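You operate a simulated robot arm through the tools that you are given. There is no shell and no other tool. Be economical: measure what you need, move in short steps, check, and stop when the job is done.

You are at the controls of a simulated robot arm. One attempt, no reset.

JOB
Switch the pump switch on. Put one of the plungers from the window side of the island table on the door side of the island table. Fetch the cup from the window side of the island table and stand it on top of the white filter there. Put the grey filter on the door side of the island table. Take the white wedge and put it on the right half of the long bench. Put the yellow tape roll from the door side of the island table on the blue mat and the green tape roll on the top of the side table. Switch the stirrer switch on. Press the meter button two times. Put the measuring jug on the right half of the long bench. Switch the left brake lever off. Take the striped box from the left half of the long bench and leave it on the right half of the long bench. Do these in any order. Set down upright: plunger, cup, grey filter, white wedge, measuring jug, striped box. The left brake lever goes to its stop.

The check looks at the end state, three seconds after you hand in, the way a careful person would. Anything else that was tipped, shoved, dropped, spilled or broken makes it a failure.

ROBOT AND FRAMES
A 6-joint arm with a fingered hand on a trunk, on a base that drives. Base frame: it is fixed to the floor where the robot stands at the start and does not move with it; the origin is under the middle of the robot, x ahead of it, y to its left, z up; the surface under the hand at the start is at about z = 900. Readings come in mm, degrees, newtons and seconds.
With the tool pointing down near the work surface it reaches from about 240 to 560 mm from the robot's upright axis, wherever it stands. Its first joint turns from -166.0 to 166.0 degrees. Places, roughly: blue mat (25x27 cm) [3600, -1000, 900]; cup [1250, -500, 1000]; door side of the island table [600, -1100, 900]; grey filter (5x5x11 cm) [1200, -700, 1000]; left brake lever [2700, 1300, 400]; measuring jug [2000, 2250, 1000]; meter button [1300, 900, 800]; plunger (6x6x9 cm) [1100, -200, 900]; pump switch [600, -100, 1000]; right half of the long bench [3700, -1900, 900]; stirrer switch [1300, 500, 800]; striped box (5x5x8 cm) [3700, -100, 900]; tape roll [500, -1000, 1000]; top of the side table [1100, 500, 700]; white filter (5x5x11 cm) [1200, -300, 1000]; white wedge (11x6x12 cm) [1300, -800, 900]. Payload 3.1 kg.
Tool frame: the origin (TCP) lies between the finger pads and is the grasp point; the fingertips stand 22 mm ahead of it; z points along the fingers, y is the line along which they close. The gripper opens to 132 mm. The gripper's body begins 60 mm behind the TCP. The gripper is a hand of 4 fingers: y runs from the thumb to the fingers, the wrist lies at [0, 0, -218] in the tool frame.
Orientation is told as [roll, pitch, yaw] about the base's x, y, z axes, in that order, counted from this pose: with the fingers straight down and closing along the base's y, the tool's x points along the base's -x, its y along +y and its z along -z.

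CONTROLS
- The arm moves only by the tool play_rows. Its argument "moves" is a list of rows, each a list of 6 numbers: the turn, a rotation vector about the tool's x, y, z in degrees, then the shift along the tool's x, y, z in mm. In form: [[rx, ry, rz, tx, ty, tz], ...]. A call has 1 to 8 rows; each row shifts and turns the commanded pose from where the row before left it, along the tool's axes as they then stand. A row lasts 0.2 s, in which the tool goes at most 50 mm and 8.6 degrees; a call with a longer step from one row to the next is refused whole. Where a pose cannot be reached the arm comes as near as it can. A force on the tool above 40 N (or 10 N above the force at the start of the call, whichever is more), or a blocked arm, ends the call early, and 0.2 s more pass. In this call time passes only in rows, and 0.2 s behind the last. It gives the time, the measured TCP pose, the force on the tool (base axes), the opening and the grip force at its end, in the units of the frame above (readings bear some noise), with the torque about the TCP (base axes, N m) and any sound that the robot's microphone picked up.
- Cameras (640 x 400 px; columns grow to the right, rows downward): "scene" is now at [3.1, 96.3, 1627.3]; the picture's right is [-0.63, -0.78, 0.00], its down [-0.55, 0.44, -0.71] and it looks along [0.55, -0.44, -0.71] (base axes); focal length 286 px, centre (320, 200). "wrist" rides on the gripper at [53, -53, -84] in the tool frame; the picture's right is [0.71, 0.71, 0.00], its down [-0.53, 0.53, -0.67] and it looks along [-0.47, 0.47, 0.74] (tool axes); focal length 247 px, centre (320, 200). There is no depth. A picture from a camera that has moved, and an enlarged one, comes with that camera's place and axes in the base frame and with its lens.
- get_image(camera): a new picture of that camera. The clock stands still meanwhile.
- move_column(by): slides the trunk up (or, below 0, down) by that many mm; the arm and the scene camera ride with it, the base frame stays. It gives what a move gives, with no picture.
- steer(legs): drives the robot by 1 to 6 legs, each [ahead, left, turn to the left] in mm, mm and degrees, along the robot's own axes; the way and the turn of a leg run together, so that a leg with both is an arc; at most 1500 mm and 180 degrees a leg. The arm and the cameras ride along, it lands a little off, and it stops where it bumps. It gives what a move gives.
- move_fingers(finger1, finger2, finger3, thumb_bend): sets how far each is bent, from 0 (flat) to 1 (curled in); at 0.3 the hand is open as for a grip, at 0.7 the pads meet at the TCP. One left out holds its place. A second passes; each finger stops where it meets its share of the squeeze, and holds until it gets a number again. It is the only way to open and close the hand. It gives what a move gives, with no picture; readings hold the bend of each and the force on the fingers (four entries, about 0 where the hand has none), thumb and palm.
- turn_head(pan, tilt): turns the head with the scene camera to pan (to the left, within 155 degrees either way) and tilt (down, from -29 to 69), counted from straight ahead of the robot. It gives what a move gives.
- close_up(camera, box): a new picture of the part [left, top, right, bottom] of that camera's present view, enlarged. The clock stands still meanwhile.
- close_job(): hands the job in; it is judged then, once.

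Work in short steps. Places have to be worked out from the pictures, the camera data and where the tool is seen: move nearer, look again, correct. Check each grasp and each placing, and mend what went wrong. You have 525 turns and 288 pictures in all, those below and enlarged ones among them. Open the gripper and draw the arm clear of the work before you hand the job in, unless the task says otherwise; then end with one line.

The tools are called after "Call:" by a JSON object that holds its "op" and its "data". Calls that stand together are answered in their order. play_rows: Moves the arm, as the interface text tells. Its arguments: {"type":"object","properties":{"moves":{"type":"array"}},"required":["moves"]} The other tools are called the same way: move_column (by) slides the trunk up or down; move_fingers (finger1, finger2, finger3, thumb_bend) moves the fingers one by one; steer (legs) drives the base; turn_head (pan, tilt) turns the head that bears the scene camera; get_image (camera) takes a picture; close_up (camera, box) takes an enlarged picture of a part of a camera's view; close_job () hands the job in.

At the start:

```text
time_s: 0.0
tcp_pos: [305.3, -143.3, 1361.2]
orientation: [0.1, 0.0, -0.1]
contact_force: [-0.4, -0.4, -0.5]
torque: [0.01, -0.04, 0.0]
finger_gap: 132.0
finger_force: 0.1
shape: jaw
bend: [0.3, 0.3, 0.3, 0.3]
finger forces: [0.1, 0.0, 0.0, 0.0, 0.0, 0.0]
trunk travel left (down, up): [-305.0, 81.0]
robot x, y, heading: [-1.8, -0.9, -0.0]
head pan, tilt: [-38.9, 45.1]
```

scene: 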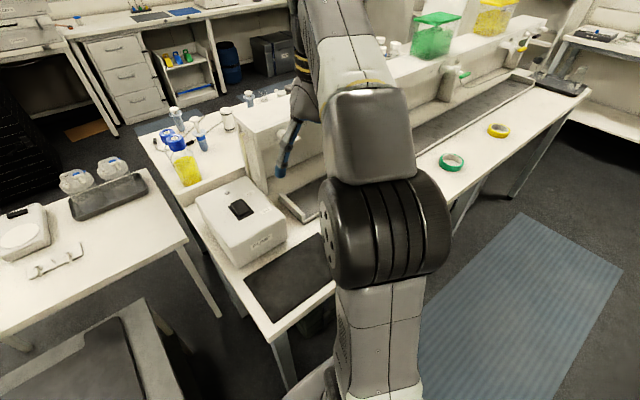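
wrist: 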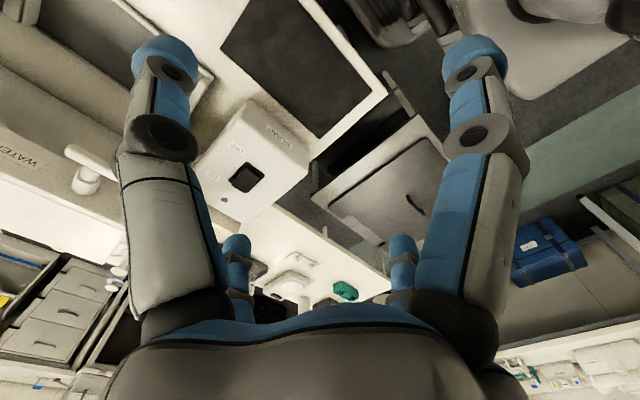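

I see the island table ahead and to the right, with the pump box close by. I'll look around with the head first.

Call:
{"op": "turn_head", "data": {"pan": 0, "tilt": 35}}

Call:
{"op": "get_image", "data": {"camera": "scene"}}

Call:
{"op": "turn_head", "data": {"pan": 60, "tilt": 30}}

Call:
{"op": "get_image", "data": {"camera": "scene"}}

Call:
{"op": "turn_head", "data": {"pan": -75, "tilt": 30}}

Call:
{"op": "get_image", "data": {"camera": "scene"}}

Call:
{"op": "turn_head", "data": {"pan": -25, "tilt": 15}}

Call:
{"op": "get_image", "data": {"camera": "scene"}}

```text
time_s: 1.1
tcp_pos: [304.1, -142.4, 1360.8]
orientation: [0.0, 0.0, 0.0]
contact_force: [0.7, 0.1, -0.6]
torque: [-0.02, -0.01, -0.01]
finger_gap: 131.7
finger_force: 0.1
shape: jaw
bend: [0.3, 0.3, 0.3, 0.3]
finger forces: [0.0, 0.0, 0.1, 0.0, 0.0, 0.1]
trunk travel left (down, up): [-305.0, 81.0]
robot x, y, heading: [1.8, 0.2, 0.2]
head pan, tilt: [0.0, 35.0]
```

```text
285 pictures are left
camera scene: at [28.0, 147.1, 1642.3], right [0.0, -1.0, 0.0], down [-0.57, 0.0, -0.82], along [0.82, 0.0, -0.57], focal length 286 px, centre (320, 200)
```

scene: 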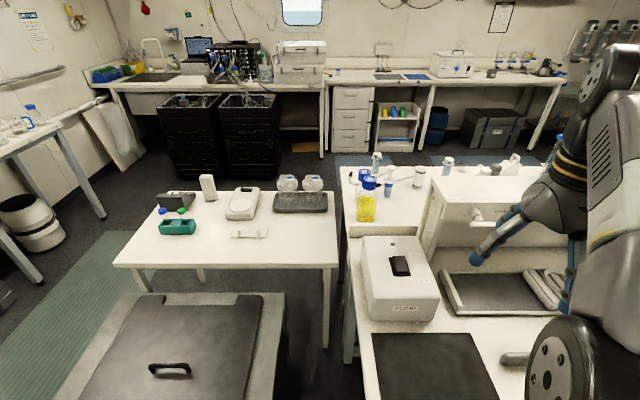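

```text
time_s: 2.4
tcp_pos: [305.0, -142.0, 1360.8]
orientation: [0.1, 0.0, -0.2]
contact_force: [-0.9, 0.0, 0.9]
torque: [0.03, 0.0, 0.02]
finger_gap: 131.9
finger_force: 0.1
shape: jaw
bend: [0.3, 0.3, 0.3, 0.3]
finger forces: [0.0, 0.0, 0.0, 0.0, 0.0, 0.1]
trunk travel left (down, up): [-305.0, 81.0]
robot x, y, heading: [2.9, 0.9, -0.0]
head pan, tilt: [60.0, 30.0]
```

```text
284 pictures are left
camera scene: at [-14.8, 225.5, 1650.1], right [0.87, -0.5, 0.0], down [-0.25, -0.43, -0.87], along [0.43, 0.75, -0.5], focal length 286 px, centre (320, 200)
```

scene: 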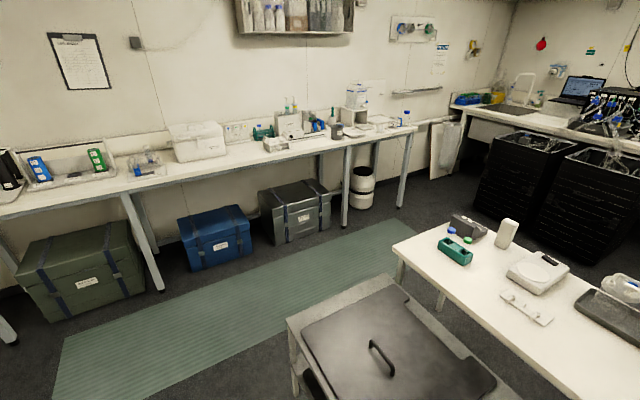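

```text
time_s: 4.5
tcp_pos: [304.0, -142.3, 1361.3]
orientation: [0.0, 0.1, -0.1]
contact_force: [0.3, 0.1, 0.2]
torque: [0.01, -0.04, -0.02]
finger_gap: 131.9
finger_force: 0.2
shape: jaw
bend: [0.3, 0.3, 0.3, 0.3]
finger forces: [0.0, 0.0, 0.0, 0.0, 0.1, 0.1]
trunk travel left (down, up): [-305.0, 81.0]
robot x, y, heading: [-1.1, 0.8, 0.1]
head pan, tilt: [-75.0, 30.0]
```

```text
283 pictures are left
camera scene: at [-36.6, 59.9, 1650.1], right [-0.97, -0.26, 0.0], down [-0.13, 0.48, -0.87], along [0.22, -0.84, -0.5], focal length 286 px, centre (320, 200)
```

scene: 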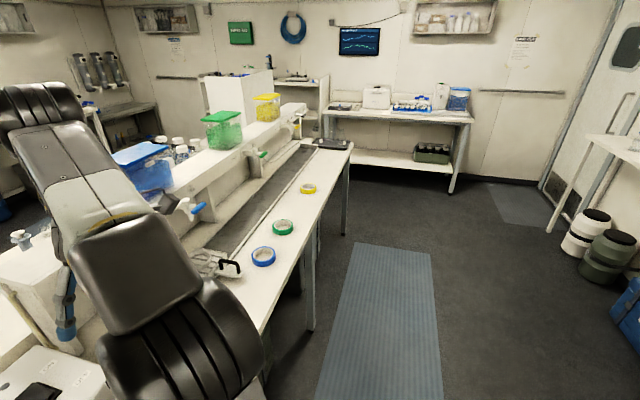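

```text
time_s: 5.7
tcp_pos: [303.8, -143.7, 1361.1]
orientation: [0.0, -0.1, 0.0]
contact_force: [-0.1, -0.5, -1.0]
torque: [0.01, 0.05, 0.01]
finger_gap: 131.8
finger_force: 0.0
shape: jaw
bend: [0.3, 0.3, 0.3, 0.3]
finger forces: [0.0, 0.1, 0.1, 0.1, 0.0, 0.0]
trunk travel left (down, up): [-305.0, 81.0]
robot x, y, heading: [-4.4, -1.0, 0.0]
head pan, tilt: [-25.0, 15.0]
```

```text
282 pictures are left
camera scene: at [24.5, 107.7, 1674.3], right [-0.42, -0.91, 0.0], down [-0.23, 0.11, -0.97], along [0.88, -0.41, -0.26], focal length 286 px, centre (320, 200)
```

scene: 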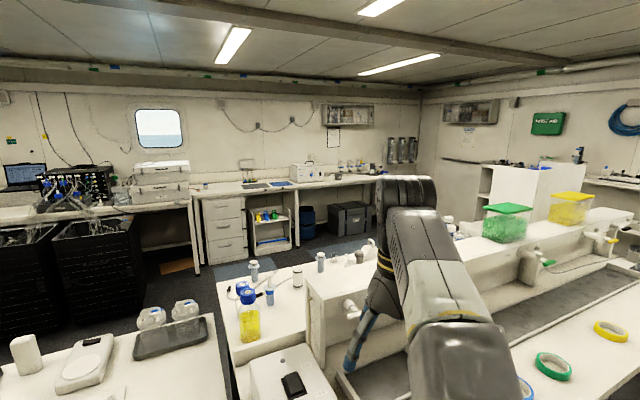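

The pump switch is about (614, -91) if its height is 1000. I'll take enlarged views of it.

Call:
{"op": "turn_head", "data": {"pan": -10, "tilt": 50}}

Call:
{"op": "close_up", "data": {"camera": "scene", "box": [220, 100, 460, 250]}}

Call:
{"op": "close_up", "data": {"camera": "wrist", "box": [160, 80, 400, 230]}}

```text
time_s: 6.7
tcp_pos: [303.2, -142.6, 1361.0]
orientation: [-0.1, 0.0, -0.1]
contact_force: [-0.6, 1.0, -0.4]
torque: [0.0, 0.03, 0.05]
finger_gap: 131.9
finger_force: 0.0
shape: jaw
bend: [0.3, 0.3, 0.3, 0.3]
finger forces: [0.1, 0.0, 0.0, 0.1, 0.0, 0.0]
trunk travel left (down, up): [-305.0, 81.0]
robot x, y, heading: [-3.2, -1.0, 0.0]
head pan, tilt: [-10.0, 50.0]
```

```text
2.67 times, centred on (340, 175) of scene
camera zoom: at [15.8, 133.8, 1620.7], right [-0.17, -0.98, 0.0], down [-0.75, 0.13, -0.64], along [0.63, -0.11, -0.77], focal length 764 px, centre (267, 267)
```

zoom: 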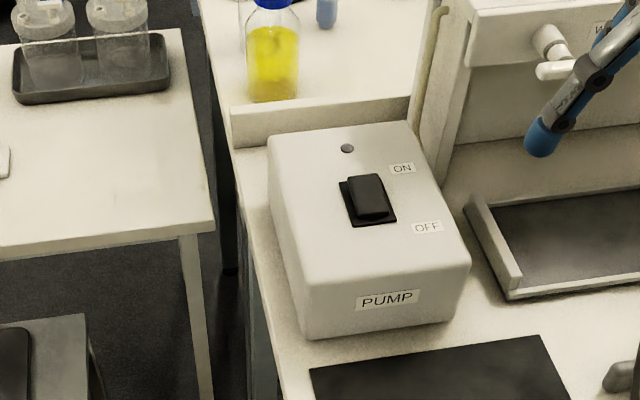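

```text
2.67 times, centred on (280, 155) of wrist
camera zoom: at [250.6, -195.8, 1443.7], right [-0.71, 0.71, 0.0], down [0.53, 0.53, 0.67], along [0.47, 0.47, -0.74], focal length 659 px, centre (427, 320)
```

zoom: 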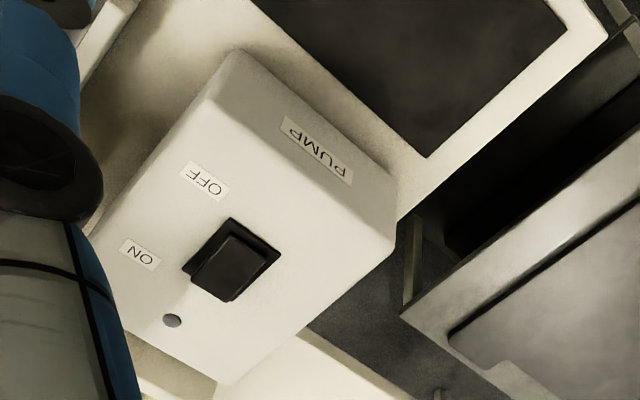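

Triangulating from both cameras puts the pump switch at about (589, -83, 1018), with ON on the far side. I'll form a one-finger poke shape and look at it.

Call:
{"op": "move_fingers", "data": {"finger1": 1, "finger2": 0.6, "finger3": 1, "thumb_bend": 1}}

Call:
{"op": "get_image", "data": {"camera": "wrist"}}

Call:
{"op": "steer", "data": {"legs": [[70, 0, 0]]}}

Call:
{"op": "turn_head", "data": {"pan": -25, "tilt": 45}}

Call:
{"op": "get_image", "data": {"camera": "scene"}}

```text
time_s: 7.7
tcp_pos: [305.1, -142.9, 1361.0]
orientation: [0.0, 0.0, -0.1]
contact_force: [0.0, 0.0, 0.2]
torque: [0.0, 0.01, -0.02]
finger_gap: 14.9
finger_force: 0.0
shape: fingers
bend: [0.96, 0.6, 0.96, 1.0]
finger forces: [0.0, 0.0, 0.0, 0.1, 0.0, 0.1]
trunk travel left (down, up): [-305.0, 81.0]
robot x, y, heading: [-0.7, 0.4, -0.1]
head pan, tilt: [-10.0, 50.0]
```

```text
279 pictures are left
camera wrist: at [250.6, -195.7, 1443.7], right [-0.71, 0.71, 0.0], down [0.53, 0.53, 0.67], along [0.47, 0.47, -0.74], focal length 247 px, centre (320, 200)
```

wrist: 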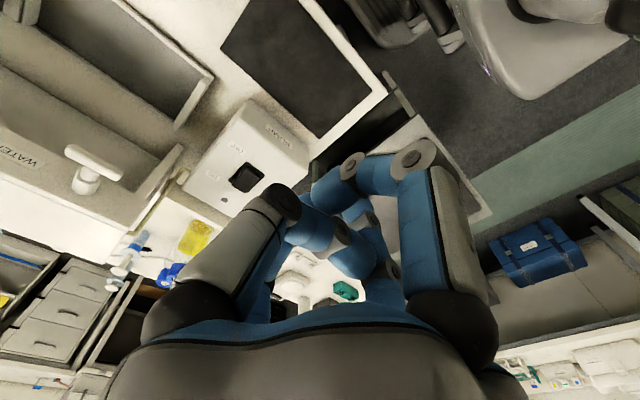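

```text
time_s: 8.6
tcp_pos: [332.4, -143.0, 1361.1]
orientation: [0.0, 0.2, -0.2]
contact_force: [0.6, -0.3, 0.0]
torque: [-0.04, 0.03, 0.02]
finger_gap: 15.1
finger_force: 0.1
shape: fingers
bend: [0.96, 0.6, 0.96, 1.0]
finger forces: [0.0, 0.0, 0.0, 0.1, 0.0, 0.1]
trunk travel left (down, up): [-305.0, 81.0]
robot x, y, heading: [24.0, 1.4, 0.1]
head pan, tilt: [-10.0, 50.0]
stopped in leg 1: the robot was blocked; the commanded pose is now the measured one
```

```text
time_s: 9.4
tcp_pos: [328.0, -142.6, 1360.6]
orientation: [0.0, 0.0, -0.1]
contact_force: [-0.4, -0.6, 0.8]
torque: [0.0, 0.0, 0.01]
finger_gap: 14.8
finger_force: 0.0
shape: fingers
bend: [0.96, 0.6, 0.96, 1.0]
finger forces: [0.0, 0.1, 0.1, 0.1, 0.1, 0.1]
trunk travel left (down, up): [-305.0, 81.0]
robot x, y, heading: [22.2, -1.0, 0.1]
head pan, tilt: [-25.0, 45.0]
```

```text
278 pictures are left
camera scene: at [37.2, 113.0, 1627.5], right [-0.42, -0.91, 0.0], down [-0.64, 0.3, -0.71], along [0.64, -0.3, -0.71], focal length 286 px, centre (320, 200)
```

scene: 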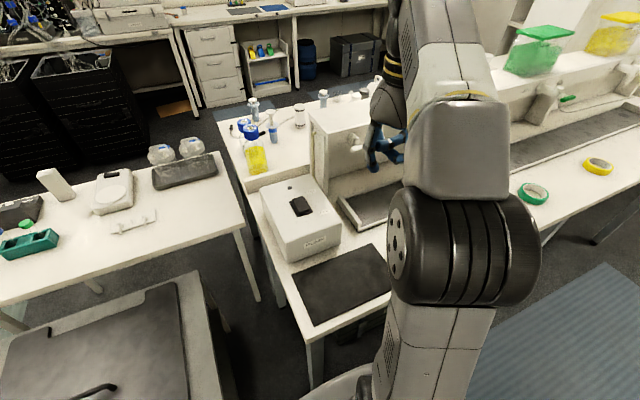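

The base is blocked at x≈23 and the far half of the rocker is near (607, -83). I'll check the exact finger shape up close.

Call:
{"op": "close_up", "data": {"camera": "wrist", "box": [200, 100, 520, 300]}}

Call:
{"op": "move_fingers", "data": {"finger1": 0.7, "finger2": 0.7, "finger3": 0.7, "thumb_bend": 0.7}}

Call:
{"op": "close_up", "data": {"camera": "wrist", "box": [200, 100, 520, 300]}}

```text
2.00 times, centred on (360, 200) of wrist
camera zoom: at [274.4, -195.6, 1443.8], right [-0.71, 0.71, 0.0], down [0.53, 0.53, 0.67], along [0.47, 0.47, -0.74], focal length 494 px, centre (240, 200)
```

zoom: 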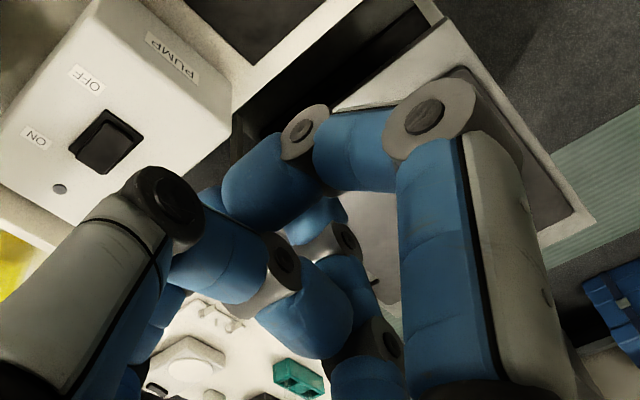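

```text
time_s: 10.4
tcp_pos: [328.6, -143.0, 1362.6]
orientation: [0.0, -0.1, -0.1]
contact_force: [0.0, -0.2, -0.4]
torque: [-0.01, 0.03, 0.0]
finger_gap: 0.0
finger_force: 0.1
shape: fingers
bend: [0.68, 0.69, 0.68, 0.72]
finger forces: [0.0, 0.0, 0.1, 0.0, 0.0, 0.0]
trunk travel left (down, up): [-305.0, 81.0]
robot x, y, heading: [24.4, 4.5, 0.0]
head pan, tilt: [-25.0, 45.0]
```

```text
2.00 times, centred on (360, 200) of wrist
camera zoom: at [274.8, -195.6, 1443.8], right [-0.71, 0.71, 0.0], down [0.53, 0.53, 0.67], along [0.47, 0.47, -0.74], focal length 494 px, centre (240, 200)
```

zoom: 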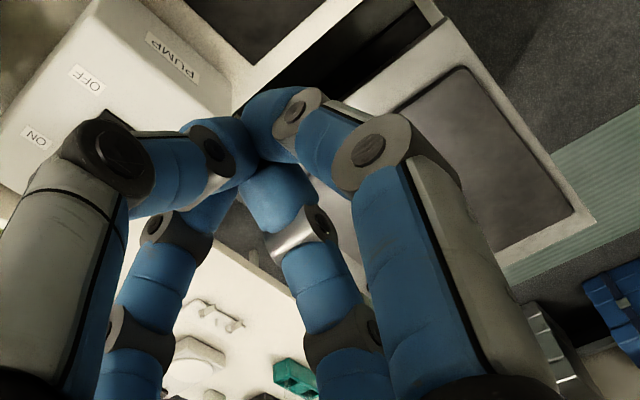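

All four tips meet in one bunch at the TCP, which makes a good poker. I'll move over the ON half of the pump rocker in stages.

Call:
{"op": "play_rows", "data": {"moves": [[0, 0, 0, -34, 7.5, 33], [0, 0, 0, -34, 7.5, 33], [0, 0, 0, -34, 7.5, 33], [0, 0, 0, -34, 7.5, 33], [0, 0, 0, -34, 7.5, 33], [0, 0, 0, -34, 7.5, 33], [0, 0, 0, -34, 7.5, 33], [0, 0, 0, -34, 7.5, 33]]}}

Call:
{"op": "get_image", "data": {"camera": "scene"}}

```text
time_s: 12.2
tcp_pos: [571.0, -75.8, 1087.4]
orientation: [-0.2, 0.0, -0.1]
contact_force: [0.2, 0.3, 0.3]
torque: [0.04, -0.02, -0.03]
finger_gap: 0.0
finger_force: 0.1
shape: fingers
bend: [0.68, 0.69, 0.68, 0.72]
finger forces: [0.1, 0.0, 0.0, 0.1, 0.0, 0.0]
out of reach, approached as far as the arm can: row 7, 8
trunk travel left (down, up): [-305.0, 81.0]
robot x, y, heading: [26.8, -1.0, 0.2]
head pan, tilt: [-25.0, 45.0]
```

```text
275 pictures are left
camera scene: at [36.9, 113.4, 1627.5], right [-0.42, -0.91, 0.0], down [-0.64, 0.3, -0.71], along [0.64, -0.3, -0.71], focal length 286 px, centre (320, 200)
```

scene: 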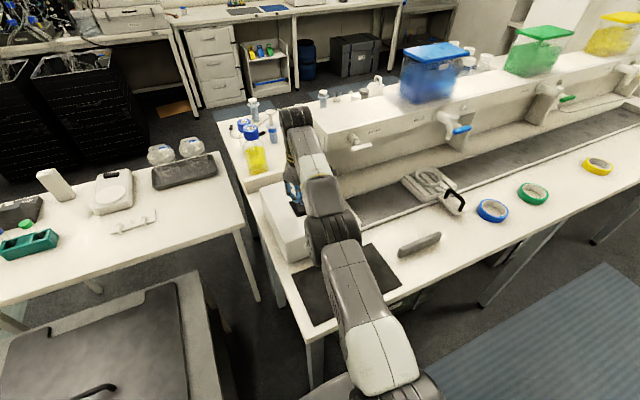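

Straight down, the arm reaches only x≈571, so I'll tilt the fingers outward by 16° to gain reach.

Call:
{"op": "play_rows", "data": {"moves": [[0, -8, 0, 0, 0, 0], [0, -8, 0, 0, 0, 0], [0, 0, 0, 0, 0, 0]]}}

Call:
{"op": "get_image", "data": {"camera": "wrist"}}

```text
time_s: 13.0
tcp_pos: [610.8, -83.1, 1107.2]
orientation: [0.0, -11.7, -0.2]
contact_force: [0.2, -0.5, -0.3]
torque: [0.0, 0.0, 0.02]
finger_gap: 0.1
finger_force: 0.0
shape: fingers
bend: [0.68, 0.69, 0.68, 0.72]
finger forces: [0.1, 0.0, 0.0, 0.1, 0.0, 0.0]
out of reach, approached as far as the arm can: row 1, 2
trunk travel left (down, up): [-305.0, 81.0]
robot x, y, heading: [23.9, -1.5, -0.2]
head pan, tilt: [-25.0, 45.0]
```

```text
274 pictures are left
camera wrist: at [540.1, -137.0, 1177.8], right [-0.69, 0.71, -0.14], down [0.38, 0.53, 0.76], along [0.62, 0.47, -0.63], focal length 247 px, centre (320, 200)
```

wrist: 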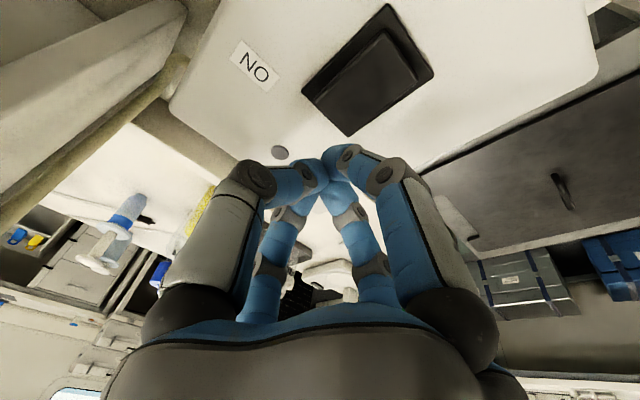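

The tip sits above the ON end (rocker spans x 556–627, y ≈ -82). I'll lower with the trunk and then press.

Call:
{"op": "move_column", "data": {"by": -45}}

Call:
{"op": "get_image", "data": {"camera": "wrist"}}

```text
time_s: 13.9
tcp_pos: [610.2, -83.5, 1064.0]
orientation: [0.1, -11.8, -0.1]
contact_force: [1.1, -0.2, 0.4]
torque: [-0.04, 0.0, -0.01]
finger_gap: 0.1
finger_force: 0.0
shape: fingers
bend: [0.68, 0.69, 0.68, 0.72]
finger forces: [0.0, 0.1, 0.0, 0.0, 0.0, 0.0]
trunk travel left (down, up): [-260.0, 126.0]
robot x, y, heading: [21.7, -1.2, -0.3]
head pan, tilt: [-25.0, 45.0]
```

```text
273 pictures are left
camera wrist: at [539.8, -137.0, 1132.4], right [-0.69, 0.71, -0.14], down [0.38, 0.53, 0.76], along [0.61, 0.47, -0.63], focal length 247 px, centre (320, 200)
```

wrist: 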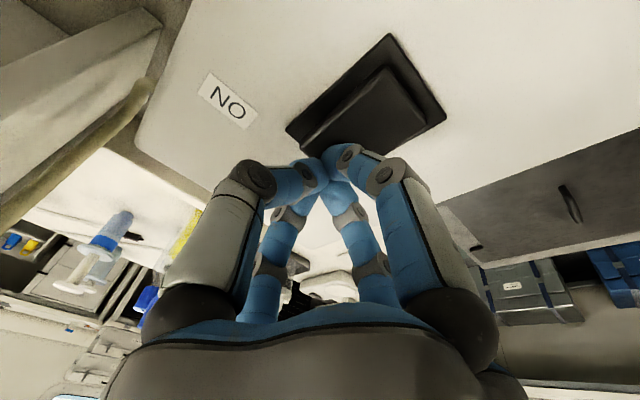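

The tip is about 20–25 mm above the ON half. I'll press down in small column steps.

Call:
{"op": "move_column", "data": {"by": -14}}

Call:
{"op": "move_column", "data": {"by": -6}}

Call:
{"op": "move_column", "data": {"by": -5}}

Call:
{"op": "get_image", "data": {"camera": "wrist"}}

```text
time_s: 14.5
tcp_pos: [609.1, -83.8, 1051.2]
orientation: [0.0, -12.1, -0.1]
contact_force: [1.8, -0.7, 15.8]
torque: [-0.01, 0.0, 0.01]
finger_gap: 0.0
finger_force: 2.7
shape: fingers
bend: [0.71, 0.69, 0.68, 0.72]
finger forces: [0.0, 5.5, 0.1, 0.1, 0.0, 0.1]
trunk travel left (down, up): [-246.0, 140.0]
robot x, y, heading: [25.1, -2.6, 0.4]
head pan, tilt: [-25.0, 45.0]
heard: click
```

```text
time_s: 15.0
tcp_pos: [610.6, -83.6, 1050.1]
orientation: [-0.3, -13.0, 0.0]
contact_force: [-1.2, 1.6, 16.5]
torque: [0.05, 0.05, 0.0]
finger_gap: 0.0
finger_force: 12.1
shape: fingers
bend: [0.71, 0.69, 0.68, 0.71]
finger forces: [19.0, 5.6, 0.0, 0.0, 0.0, 0.1]
trunk travel left (down, up): [-240.0, 146.0]
robot x, y, heading: [21.5, 2.7, -0.2]
head pan, tilt: [-25.0, 45.0]
stopped: the force on the tool passed its limit at 43 N (the readings are from after the stop); the commanded pose is now the measured one
```

```text
time_s: 15.6
tcp_pos: [612.6, -83.5, 1050.4]
orientation: [-0.3, -13.9, 0.0]
contact_force: [-0.5, 2.2, 14.3]
torque: [0.03, 0.04, 0.0]
finger_gap: 0.0
finger_force: 11.3
shape: fingers
bend: [0.71, 0.69, 0.68, 0.71]
finger forces: [16.5, 6.0, 0.2, 0.0, 0.0, 0.1]
trunk travel left (down, up): [-234.0, 151.0]
robot x, y, heading: [24.2, 0.1, 0.1]
head pan, tilt: [-25.0, 45.0]
stopped: the force on the tool passed its limit at 41 N (the readings are from after the stop); the commanded pose is now the measured one
```

```text
272 pictures are left
camera wrist: at [540.8, -136.5, 1117.7], right [-0.69, 0.71, -0.17], down [0.35, 0.53, 0.77], along [0.64, 0.47, -0.61], focal length 247 px, centre (320, 200)
```

wrist: 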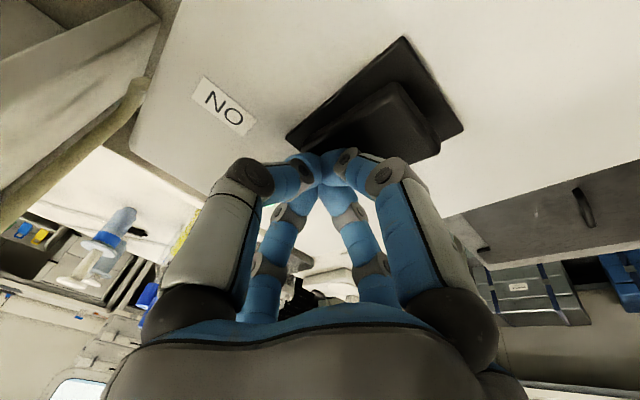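

A click was heard and the OFF end now stands raised, so the pump is on. I'll lift off.

Call:
{"op": "move_column", "data": {"by": 60}}

Call:
{"op": "close_up", "data": {"camera": "wrist", "box": [180, 0, 500, 200]}}

Call:
{"op": "close_up", "data": {"camera": "scene", "box": [0, 90, 320, 290]}}

```text
time_s: 16.6
tcp_pos: [613.1, -83.5, 1108.0]
orientation: [-0.2, -13.5, 0.0]
contact_force: [0.5, 0.0, 0.8]
torque: [0.03, 0.01, 0.04]
finger_gap: 0.0
finger_force: 0.0
shape: fingers
bend: [0.68, 0.69, 0.68, 0.7]
finger forces: [0.0, 0.1, 0.0, 0.0, 0.1, 0.0]
trunk travel left (down, up): [-294.0, 91.0]
robot x, y, heading: [25.2, 2.6, -0.3]
head pan, tilt: [-25.0, 45.0]
```

```text
2.00 times, centred on (340, 100) of wrist
camera zoom: at [541.6, -136.8, 1175.5], right [-0.69, 0.71, -0.17], down [0.36, 0.53, 0.77], along [0.63, 0.47, -0.61], focal length 494 px, centre (280, 400)
```

zoom: 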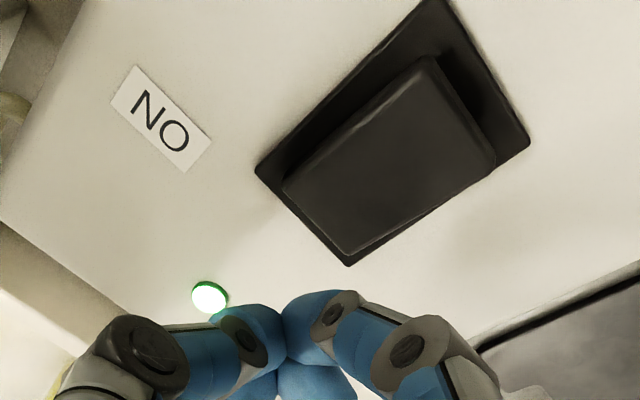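

```text
2.00 times, centred on (160, 190) of scene
camera zoom: at [37.6, 113.0, 1617.0], right [-0.42, -0.91, 0.0], down [-0.64, 0.3, -0.71], along [0.64, -0.3, -0.71], focal length 573 px, centre (640, 220)
```

zoom: 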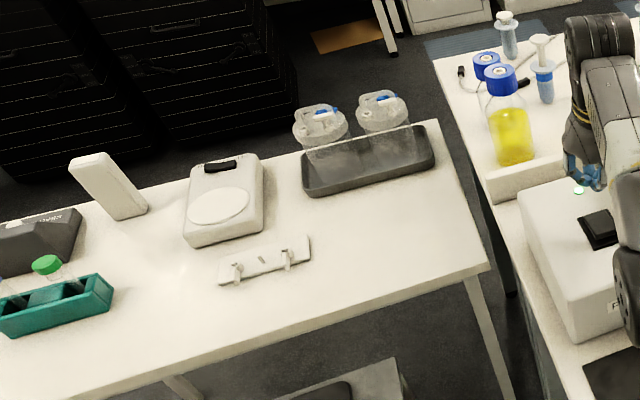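

The lamp is green, so the pump is on. I'll retract the arm, then drive right to the tape rolls, which I estimate at x≈397 with green at y≈-913, yellow at y≈-1299 and blue at y≈-707.

Call:
{"op": "play_rows", "data": {"moves": [[0, 6.75, 0, 5, 0, -40], [0, 6.75, 0, 10, 0, -40], [0, 0, 0, 30, 0, -35], [0, 0, 0, 35, 0, -33], [0, 0, 0, 40, -5, -25], [0, 0, 0, 40, -10, -20], [0, 0, 0, 45, -10, -15], [0, 0, 0, 45, -15, 0]]}}

Call:
{"op": "steer", "data": {"legs": [[-60, 0, 0], [0, -900, 0]]}}

Call:
{"op": "turn_head", "data": {"pan": -20, "tilt": 50}}

Call:
{"op": "get_image", "data": {"camera": "scene"}}

Call:
{"op": "get_image", "data": {"camera": "wrist"}}

```text
time_s: 18.4
tcp_pos: [290.2, -116.2, 1316.8]
orientation: [-0.2, -0.1, -0.1]
contact_force: [-0.1, 0.0, 0.4]
torque: [0.03, -0.01, 0.04]
finger_gap: 0.2
finger_force: 0.1
shape: fingers
bend: [0.68, 0.69, 0.68, 0.7]
finger forces: [0.0, 0.0, 0.0, 0.0, 0.1, 0.1]
out of reach, approached as far as the arm can: row 1, 2, 3
trunk travel left (down, up): [-294.0, 91.0]
robot x, y, heading: [25.0, 0.9, -0.0]
head pan, tilt: [-25.0, 45.0]
```

```text
time_s: 23.7
tcp_pos: [224.8, -1029.9, 1315.9]
orientation: [-0.3, 0.0, -1.0]
contact_force: [0.2, 0.4, 1.0]
torque: [0.02, -0.01, 0.0]
finger_gap: 0.0
finger_force: 0.2
shape: fingers
bend: [0.68, 0.69, 0.68, 0.7]
finger forces: [0.0, 0.1, 0.1, 0.1, 0.1, 0.1]
trunk travel left (down, up): [-294.0, 91.0]
robot x, y, heading: [-42.6, -909.8, -1.0]
head pan, tilt: [-25.0, 45.0]
```

```text
time_s: 24.4
tcp_pos: [223.2, -1029.8, 1316.5]
orientation: [-0.2, 0.0, -0.9]
contact_force: [-0.7, -0.5, 0.1]
torque: [0.01, 0.01, 0.0]
finger_gap: 0.0
finger_force: 0.1
shape: fingers
bend: [0.68, 0.69, 0.68, 0.7]
finger forces: [0.0, 0.0, 0.0, 0.0, 0.1, 0.0]
trunk travel left (down, up): [-294.0, 91.0]
robot x, y, heading: [-43.7, -911.1, -1.2]
head pan, tilt: [-20.0, 50.0]
```

```text
269 pictures are left
camera scene: at [-28.7, -789.4, 1609.8], right [-0.36, -0.93, 0.0], down [-0.72, 0.27, -0.64], along [0.6, -0.23, -0.77], focal length 286 px, centre (320, 200)
```

scene: 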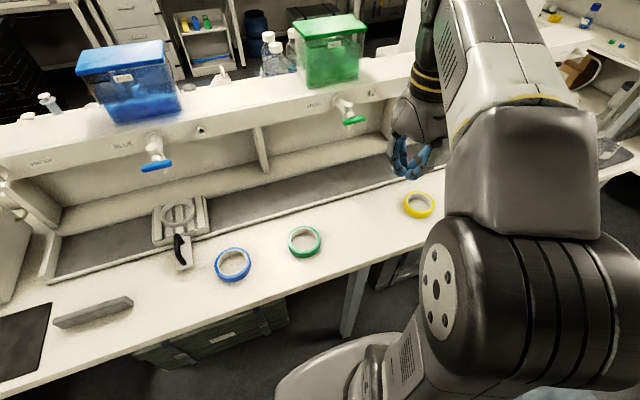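

```text
268 pictures are left
camera wrist: at [169.9, -1082.4, 1399.2], right [-0.69, 0.72, 0.0], down [0.54, 0.52, 0.67], along [0.48, 0.46, -0.75], focal length 247 px, centre (320, 200)
```

wrist: 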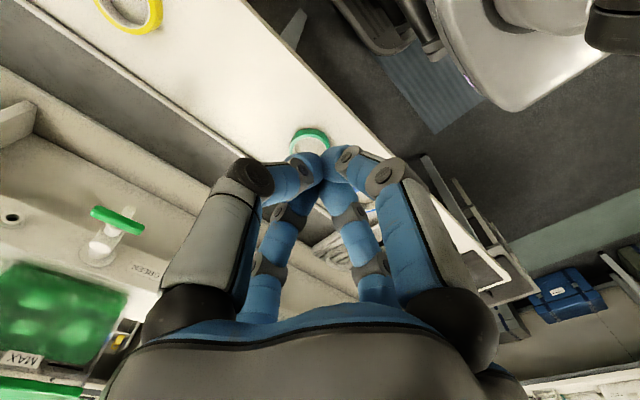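

Green roll is at about (397, -903), and its outer diameter is ~95 mm. I'll open the hand and go above it.

Call:
{"op": "move_fingers", "data": {"finger1": 0.3, "finger2": 0.3, "finger3": 0.3, "thumb_bend": 0.3}}

Call:
{"op": "play_rows", "data": {"moves": [[0, 0, 0, -21.5, 16.2, 38], [0, 0, 0, -21.5, 16.2, 38], [0, 0, 0, -21.5, 16.2, 38], [0, 0, 0, -21.5, 16.2, 38], [0, 0, 0, -21.5, 16.2, 38], [0, 0, 0, -21.5, 16.2, 38], [0, 0, 0, -21.5, 16.2, 38], [0, 0, 0, -21.5, 16.2, 38]]}}

Call:
{"op": "get_image", "data": {"camera": "wrist"}}

Call:
{"op": "get_image", "data": {"camera": "scene"}}

```text
time_s: 25.4
tcp_pos: [224.5, -1030.6, 1316.1]
orientation: [-0.1, -0.1, -0.9]
contact_force: [-0.1, 0.0, -0.2]
torque: [0.01, 0.03, 0.0]
finger_gap: 87.4
finger_force: 0.0
shape: fingers
bend: [0.3, 0.3, 0.3, 0.3]
finger forces: [0.0, 0.0, 0.0, 0.1, 0.1, 0.0]
trunk travel left (down, up): [-294.0, 91.0]
robot x, y, heading: [-44.1, -911.6, -1.2]
head pan, tilt: [-20.0, 50.0]
```

```text
time_s: 27.2
tcp_pos: [399.2, -903.8, 1011.2]
orientation: [-0.2, -0.1, -1.1]
contact_force: [0.6, -0.3, -0.1]
torque: [0.01, -0.01, -0.02]
finger_gap: 87.6
finger_force: 0.0
shape: fingers
bend: [0.3, 0.3, 0.3, 0.3]
finger forces: [0.1, 0.1, 0.0, 0.0, 0.1, 0.0]
trunk travel left (down, up): [-294.0, 91.0]
robot x, y, heading: [-45.5, -910.2, -0.9]
head pan, tilt: [-20.0, 50.0]
```

```text
267 pictures are left
camera wrist: at [344.1, -955.9, 1093.8], right [-0.69, 0.72, 0.0], down [0.54, 0.52, 0.67], along [0.48, 0.46, -0.75], focal length 247 px, centre (320, 200)
```

wrist: 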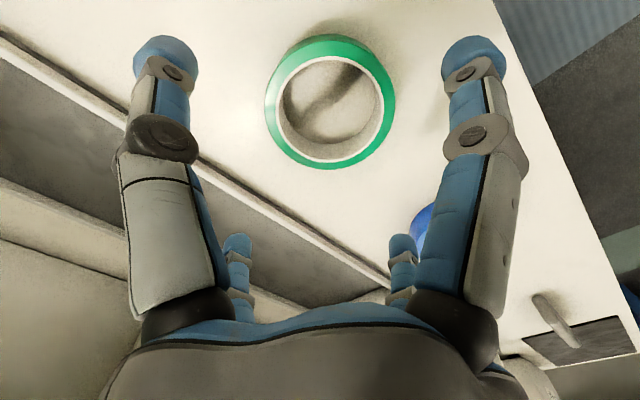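

```text
266 pictures are left
camera scene: at [-27.2, -789.0, 1609.7], right [-0.36, -0.93, 0.0], down [-0.72, 0.27, -0.64], along [0.6, -0.23, -0.77], focal length 286 px, centre (320, 200)
```

scene: 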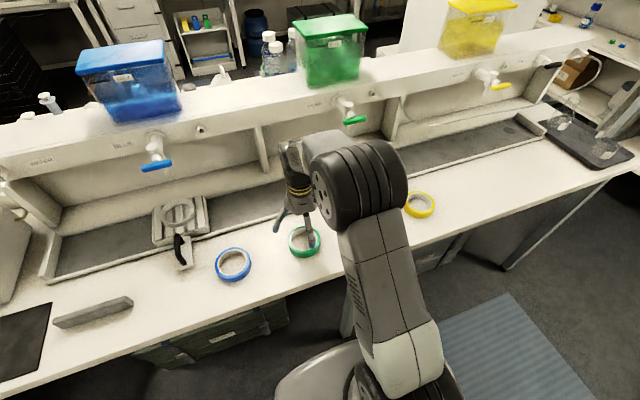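

The roll lies between the fingers, centred near (391, -902). I'll shift slightly and go down to TCP z≈927.

Call:
{"op": "play_rows", "data": {"moves": [[0, 0, 0, 6, 1, 24], [0, 0, 0, 0, 0, 24], [0, 0, 0, 0, 0, 24], [0, 0, 0, 0, 0, 12]]}}

Call:
{"op": "get_image", "data": {"camera": "wrist"}}

```text
time_s: 28.2
tcp_pos: [392.7, -902.9, 929.5]
orientation: [-0.2, 0.0, -1.1]
contact_force: [0.2, 0.6, 0.7]
torque: [-0.01, 0.0, 0.02]
finger_gap: 87.9
finger_force: 0.1
shape: fingers
bend: [0.3, 0.3, 0.3, 0.3]
finger forces: [0.1, 0.1, 0.1, 0.0, 0.0, 0.1]
trunk travel left (down, up): [-294.0, 91.0]
robot x, y, heading: [-45.2, -910.6, -1.1]
head pan, tilt: [-20.0, 50.0]
```

```text
265 pictures are left
camera wrist: at [338.7, -955.5, 1011.7], right [-0.69, 0.72, 0.0], down [0.54, 0.52, 0.67], along [0.48, 0.46, -0.75], focal length 247 px, centre (320, 200)
```

wrist: 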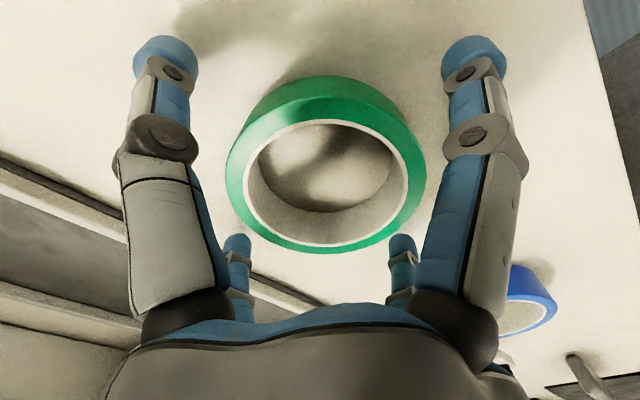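

The roll is centred between the fingers, so I'll close.

Call:
{"op": "move_fingers", "data": {"finger1": 0.7, "finger2": 0.7, "finger3": 0.7, "thumb_bend": 0.7}}

Call:
{"op": "get_image", "data": {"camera": "wrist"}}

```text
time_s: 29.2
tcp_pos: [392.0, -902.4, 930.5]
orientation: [-0.3, 0.0, -0.8]
contact_force: [0.6, -1.4, 3.6]
torque: [0.08, -0.03, -0.03]
finger_gap: 53.5
finger_force: 24.6
shape: fingers
bend: [0.44, 0.43, 0.45, 0.48]
finger forces: [7.6, 10.7, 9.2, 0.0, 22.0, 0.0]
trunk travel left (down, up): [-294.0, 91.0]
robot x, y, heading: [-44.7, -910.8, -0.9]
head pan, tilt: [-20.0, 50.0]
```

```text
264 pictures are left
camera wrist: at [338.5, -955.6, 1012.0], right [-0.69, 0.72, 0.0], down [0.54, 0.52, 0.67], along [0.48, 0.46, -0.75], focal length 247 px, centre (320, 200)
```

wrist: 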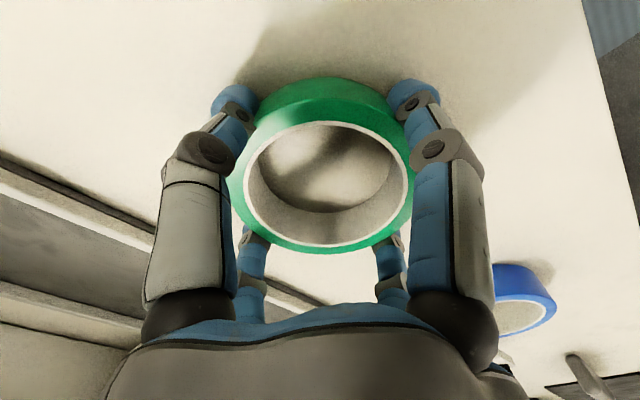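

The grip is good. I'll lift.

Call:
{"op": "play_rows", "data": {"moves": [[0, 0, 0, 0, 0, -15], [0, 0, 0, 0, 0, -35], [0, 0, 0, 0, 0, -40], [0, 0, 0, 5, 0, -45], [0, 0, 0, 15, 0, -45], [0, 0, 0, 20, 0, -45], [0, 0, 0, 20, 0, -45], [0, 0, 0, 20, 0, -45]]}}

Call:
{"op": "get_image", "data": {"camera": "wrist"}}

```text
time_s: 31.0
tcp_pos: [312.0, -900.1, 1245.8]
orientation: [-0.2, 0.0, -1.1]
contact_force: [0.0, -0.3, -1.1]
torque: [0.01, 0.02, -0.01]
finger_gap: 52.1
finger_force: 24.4
shape: fingers
bend: [0.45, 0.42, 0.45, 0.49]
finger forces: [7.7, 11.9, 8.6, 0.0, 19.9, 0.0]
trunk travel left (down, up): [-294.0, 91.0]
robot x, y, heading: [-40.3, -909.5, -1.0]
head pan, tilt: [-20.0, 50.0]
```

```text
263 pictures are left
camera wrist: at [257.3, -951.5, 1328.2], right [-0.69, 0.72, 0.0], down [0.54, 0.52, 0.67], along [0.48, 0.46, -0.75], focal length 247 px, centre (320, 200)
```

wrist: 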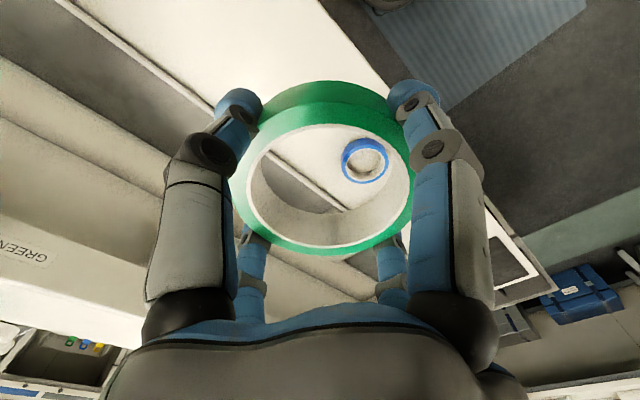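

The green roll is held. I'll drive back, left past the cupboard, and ahead along the left corridor to the side table's left end.

Call:
{"op": "steer", "data": {"legs": [[-70, 0, 1], [0, 1180, 0], [0, 1180, 0]]}}

Call:
{"op": "turn_head", "data": {"pan": -20, "tilt": 35}}

Call:
{"op": "get_image", "data": {"camera": "scene"}}

```text
time_s: 43.1
tcp_pos: [228.1, 1461.1, 1245.8]
orientation: [-0.1, 0.0, 0.6]
contact_force: [-0.3, 1.2, -0.9]
torque: [-0.02, -0.01, -0.03]
finger_gap: 51.9
finger_force: 24.2
shape: fingers
bend: [0.45, 0.42, 0.45, 0.49]
finger forces: [7.5, 11.9, 8.6, 0.1, 19.9, 0.0]
trunk travel left (down, up): [-294.0, 91.0]
robot x, y, heading: [-126.0, 1438.5, 0.8]
head pan, tilt: [-20.0, 50.0]
```

```text
time_s: 43.9
tcp_pos: [228.3, 1461.4, 1244.3]
orientation: [-0.2, 0.0, 0.6]
contact_force: [0.0, 0.4, 0.1]
torque: [-0.02, -0.02, 0.0]
finger_gap: 52.3
finger_force: 23.7
shape: fingers
bend: [0.45, 0.42, 0.45, 0.49]
finger forces: [7.6, 11.8, 8.6, 0.0, 20.0, 0.0]
trunk travel left (down, up): [-294.0, 91.0]
robot x, y, heading: [-124.2, 1442.7, 0.8]
head pan, tilt: [-20.0, 35.0]
```

```text
262 pictures are left
camera scene: at [-106.2, 1558.5, 1631.5], right [-0.33, -0.94, 0.0], down [-0.54, 0.19, -0.82], along [0.77, -0.27, -0.57], focal length 286 px, centre (320, 200)
```

scene: 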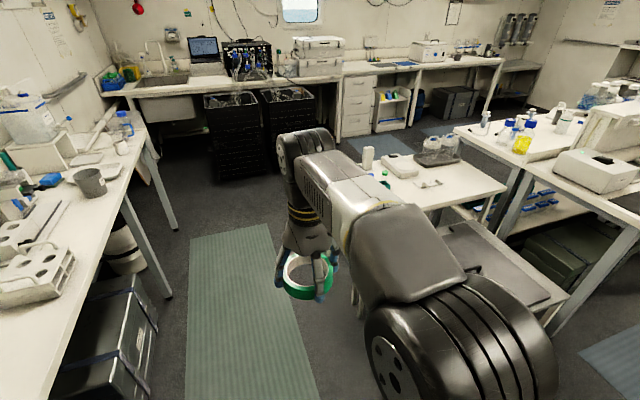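

The path is clear. I'll drive to beside the side table's left end and turn to face it.

Call:
{"op": "steer", "data": {"legs": [[1060, -60, -0.8], [0, 0, -90]]}}

Call:
{"op": "turn_head", "data": {"pan": 15, "tilt": 50}}

Call:
{"op": "get_image", "data": {"camera": "scene"}}

Call:
{"op": "get_image", "data": {"camera": "wrist"}}

```text
time_s: 53.1
tcp_pos: [925.3, 1023.8, 1244.3]
orientation: [-0.2, 0.1, -90.2]
contact_force: [0.1, 1.3, 0.2]
torque: [-0.01, -0.01, -0.01]
finger_gap: 51.5
finger_force: 23.7
shape: fingers
bend: [0.45, 0.42, 0.45, 0.49]
finger forces: [7.5, 11.9, 8.4, 0.0, 19.8, 0.0]
trunk travel left (down, up): [-294.0, 91.0]
robot x, y, heading: [909.7, 1378.7, -90.3]
head pan, tilt: [-20.0, 35.0]
```

```text
time_s: 54.1
tcp_pos: [926.2, 1024.3, 1245.6]
orientation: [-0.2, -0.1, -90.2]
contact_force: [0.6, 0.0, -0.2]
torque: [-0.01, -0.01, 0.01]
finger_gap: 51.8
finger_force: 23.8
shape: fingers
bend: [0.45, 0.42, 0.45, 0.49]
finger forces: [7.5, 11.9, 8.3, 0.0, 19.7, 0.0]
trunk travel left (down, up): [-294.0, 91.0]
robot x, y, heading: [912.0, 1381.3, -90.3]
head pan, tilt: [15.0, 50.0]
```

```text
261 pictures are left
camera scene: at [1078.9, 1363.8, 1609.8], right [-0.97, -0.25, 0.0], down [-0.2, 0.74, -0.64], along [0.16, -0.62, -0.77], focal length 286 px, centre (320, 200)
```

scene: 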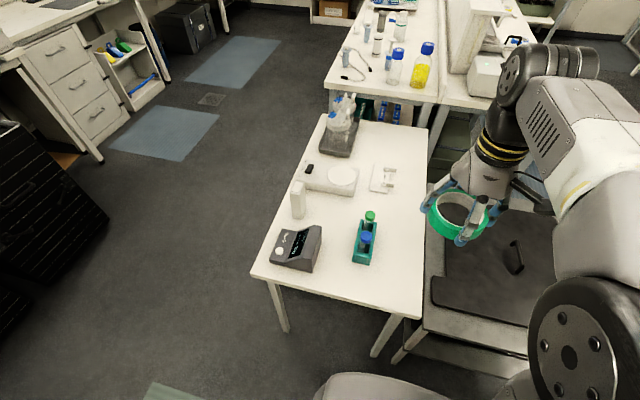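

```text
260 pictures are left
camera wrist: at [873.5, 1077.0, 1327.4], right [0.71, 0.7, 0.0], down [0.53, -0.53, 0.67], along [0.47, -0.48, -0.75], focal length 247 px, centre (320, 200)
```

wrist: 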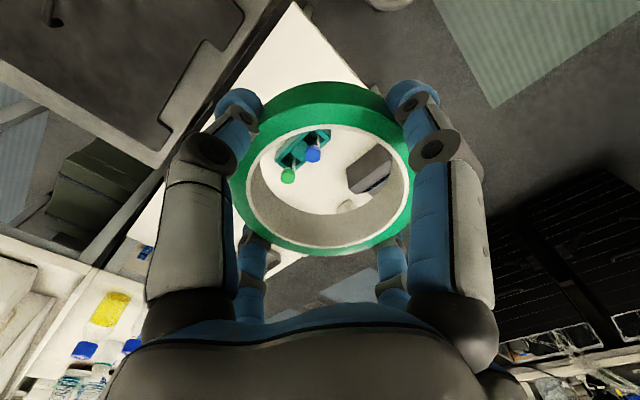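

The free spot for the green roll is about (930, 880). I'll drive 80 mm closer and lower the trunk.

Call:
{"op": "steer", "data": {"legs": [[80, 0, 0]]}}

Call:
{"op": "move_column", "data": {"by": -180}}

Call:
{"op": "play_rows", "data": {"moves": [[0, 0, 0, -10, 0, 35], [0, 0, 0, -10, 0, 35], [0, 0, 0, -10, 0, 35], [0, 0, 0, -10, 0, 35], [0, 0, 0, -10, 0, 35], [0, 0, 0, -10, 0, 35]]}}

Call:
{"op": "get_image", "data": {"camera": "wrist"}}

Call:
{"op": "get_image", "data": {"camera": "scene"}}

```text
time_s: 55.1
tcp_pos: [925.2, 942.3, 1244.4]
orientation: [-0.2, 0.1, -90.4]
contact_force: [0.3, -0.1, -0.6]
torque: [0.04, 0.0, 0.0]
finger_gap: 51.6
finger_force: 23.4
shape: fingers
bend: [0.45, 0.42, 0.45, 0.49]
finger forces: [7.5, 11.9, 8.4, 0.0, 19.8, 0.0]
trunk travel left (down, up): [-294.0, 91.0]
robot x, y, heading: [909.2, 1295.8, -90.2]
head pan, tilt: [15.0, 50.0]
```

```text
time_s: 57.1
tcp_pos: [924.2, 945.0, 1065.3]
orientation: [-0.1, 0.1, -90.5]
contact_force: [-0.5, 0.3, -1.0]
torque: [0.0, -0.02, 0.0]
finger_gap: 51.5
finger_force: 24.0
shape: fingers
bend: [0.45, 0.42, 0.45, 0.49]
finger forces: [7.4, 11.9, 8.4, 0.0, 19.9, 0.0]
trunk travel left (down, up): [-114.0, 271.0]
robot x, y, heading: [912.4, 1301.8, -90.4]
head pan, tilt: [15.0, 50.0]
```

```text
time_s: 58.5
tcp_pos: [924.3, 881.7, 853.6]
orientation: [-0.2, 0.0, -90.4]
contact_force: [-0.1, 0.2, -0.1]
torque: [-0.02, -0.07, -0.01]
finger_gap: 50.4
finger_force: 23.0
shape: fingers
bend: [0.45, 0.42, 0.45, 0.49]
finger forces: [7.3, 12.7, 7.2, 0.0, 18.6, 0.1]
trunk travel left (down, up): [-114.0, 271.0]
robot x, y, heading: [912.7, 1299.1, -89.9]
head pan, tilt: [15.0, 50.0]
```

```text
259 pictures are left
camera wrist: at [871.2, 935.7, 937.2], right [0.71, 0.7, 0.0], down [0.53, -0.53, 0.67], along [0.47, -0.48, -0.75], focal length 247 px, centre (320, 200)
```

wrist: 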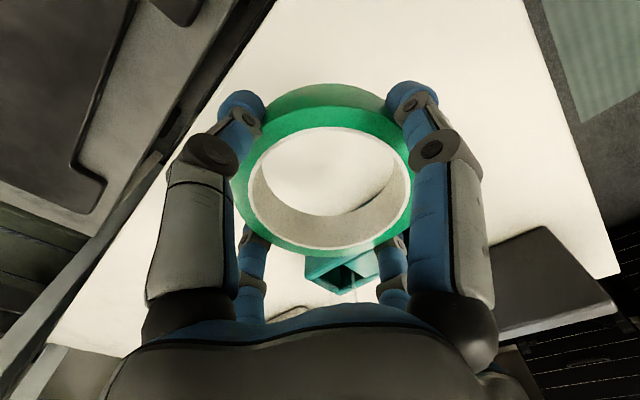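

```text
258 pictures are left
camera scene: at [1078.6, 1284.1, 1430.4], right [-0.97, -0.25, 0.0], down [-0.19, 0.74, -0.64], along [0.16, -0.62, -0.77], focal length 286 px, centre (320, 200)
```

scene: 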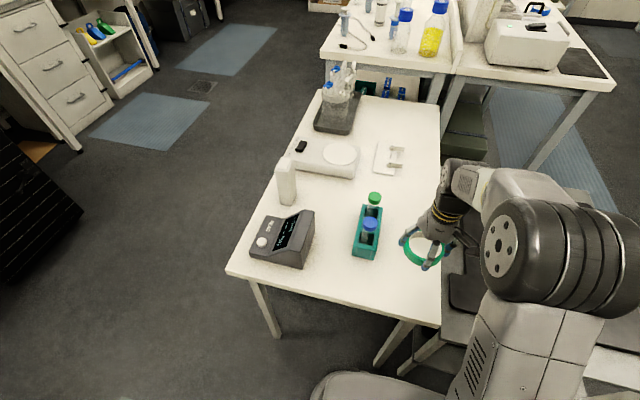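

Position is good. I'll shift 6 mm inward and descend until contact.

Call:
{"op": "play_rows", "data": {"moves": [[0, 0, 0, 0, 6, 30], [0, 0, 0, 0, 0, 30], [0, 0, 0, 0, 0, 20], [0, 0, 0, 0, 0, 8]]}}

Call:
{"op": "play_rows", "data": {"moves": [[0, 0, 0, 0, 0, 4], [0, 0, 0, 0, 0, 4], [0, 0, 0, 0, 0, 4], [0, 0, 0, 0, 0, 4], [0, 0, 0, 0, 0, 4]]}}

Call:
{"op": "get_image", "data": {"camera": "scene"}}

```text
time_s: 59.5
tcp_pos: [930.9, 882.4, 767.0]
orientation: [-0.1, -0.4, -90.4]
contact_force: [-1.4, 0.2, 24.5]
torque: [0.38, 0.01, 0.03]
finger_gap: 50.3
finger_force: 26.3
shape: fingers
bend: [0.45, 0.41, 0.45, 0.5]
finger forces: [13.0, 12.4, 7.4, 0.0, 19.3, 0.1]
trunk travel left (down, up): [-114.0, 271.0]
robot x, y, heading: [910.1, 1300.1, -90.1]
head pan, tilt: [15.0, 50.0]
```

```text
time_s: 59.9
tcp_pos: [930.9, 882.0, 768.8]
orientation: [-0.2, -0.6, -90.4]
contact_force: [-1.0, 4.1, 18.4]
torque: [0.44, 0.01, 0.0]
finger_gap: 50.6
finger_force: 24.9
shape: fingers
bend: [0.44, 0.41, 0.45, 0.5]
finger forces: [11.1, 12.9, 7.0, 0.0, 18.3, 0.0]
trunk travel left (down, up): [-114.0, 271.0]
robot x, y, heading: [908.8, 1302.6, -90.5]
head pan, tilt: [15.0, 50.0]
stopped in row 1: the force on the tool passed its limit at 44 N (the readings are from after the stop); the commanded pose is now the measured one
```

```text
257 pictures are left
camera scene: at [1078.4, 1286.9, 1430.4], right [-0.97, -0.25, 0.0], down [-0.19, 0.74, -0.64], along [0.16, -0.62, -0.77], focal length 286 px, centre (320, 200)
```

scene: 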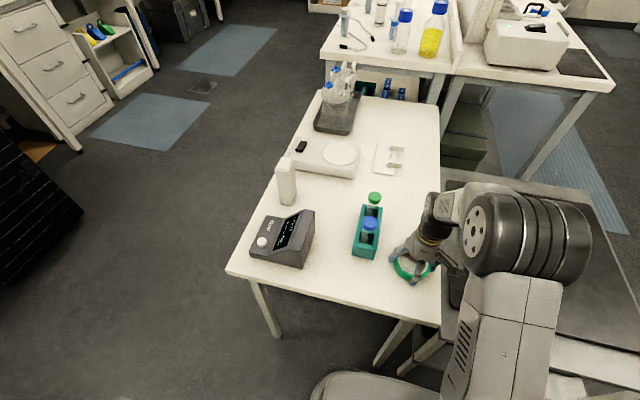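

The roll rests on the table (surface ≈738). I'll release and rise.

Call:
{"op": "move_fingers", "data": {"finger1": 0.34, "finger2": 0.34, "finger3": 0.34, "thumb_bend": 0.34}}

Call:
{"op": "play_rows", "data": {"moves": [[0, 0, 0, 0, 0, -10], [0, 0, 0, 0, 0, -30], [0, 0, 0, 0, 0, -45], [0, 0, 0, 0, 0, -45], [0, 0, 0, 0, 0, -45], [0, 0, 0, 0, 0, -45]]}}

Call:
{"op": "get_image", "data": {"camera": "wrist"}}

Call:
{"op": "close_up", "data": {"camera": "scene", "box": [200, 130, 460, 292]}}

```text
time_s: 60.9
tcp_pos: [930.4, 881.7, 767.3]
orientation: [-0.2, -0.5, -90.3]
contact_force: [0.1, 0.1, 0.1]
torque: [0.02, 0.0, 0.01]
finger_gap: 78.2
finger_force: 0.1
shape: fingers
bend: [0.34, 0.34, 0.34, 0.34]
finger forces: [0.0, 0.0, 0.0, 0.0, 0.1, 0.0]
trunk travel left (down, up): [-114.0, 271.0]
robot x, y, heading: [911.3, 1299.5, -90.3]
head pan, tilt: [15.0, 50.0]
```

```text
time_s: 62.3
tcp_pos: [931.4, 883.8, 986.0]
orientation: [-0.2, -0.4, -90.3]
contact_force: [0.3, 0.3, -0.5]
torque: [-0.01, 0.02, -0.02]
finger_gap: 78.2
finger_force: 0.1
shape: fingers
bend: [0.34, 0.34, 0.34, 0.34]
finger forces: [0.0, 0.0, 0.0, 0.0, 0.0, 0.0]
trunk travel left (down, up): [-114.0, 271.0]
robot x, y, heading: [910.9, 1297.0, -90.4]
head pan, tilt: [15.0, 50.0]
```

```text
256 pictures are left
camera wrist: at [878.8, 937.5, 1068.1], right [0.71, 0.7, -0.01], down [0.52, -0.52, 0.67], along [0.47, -0.48, -0.74], focal length 247 px, centre (320, 200)
```

wrist: 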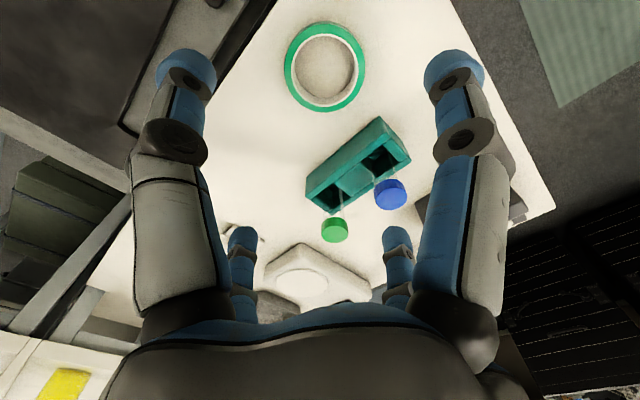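

```text
2.46 times, centred on (330, 211) of scene
camera zoom: at [1078.6, 1285.0, 1430.4], right [-0.97, -0.25, 0.0], down [-0.19, 0.74, -0.64], along [0.16, -0.62, -0.77], focal length 705 px, centre (295, 173)
```

zoom: 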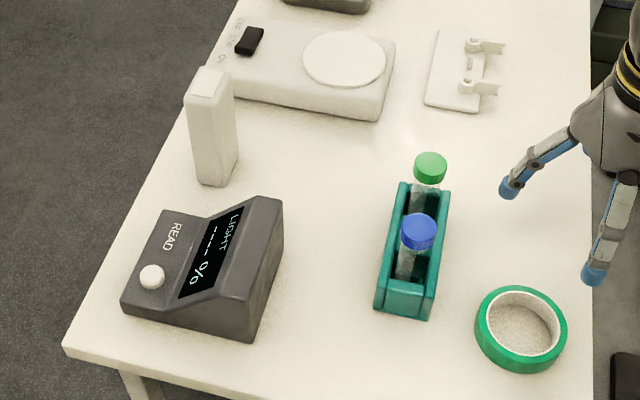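

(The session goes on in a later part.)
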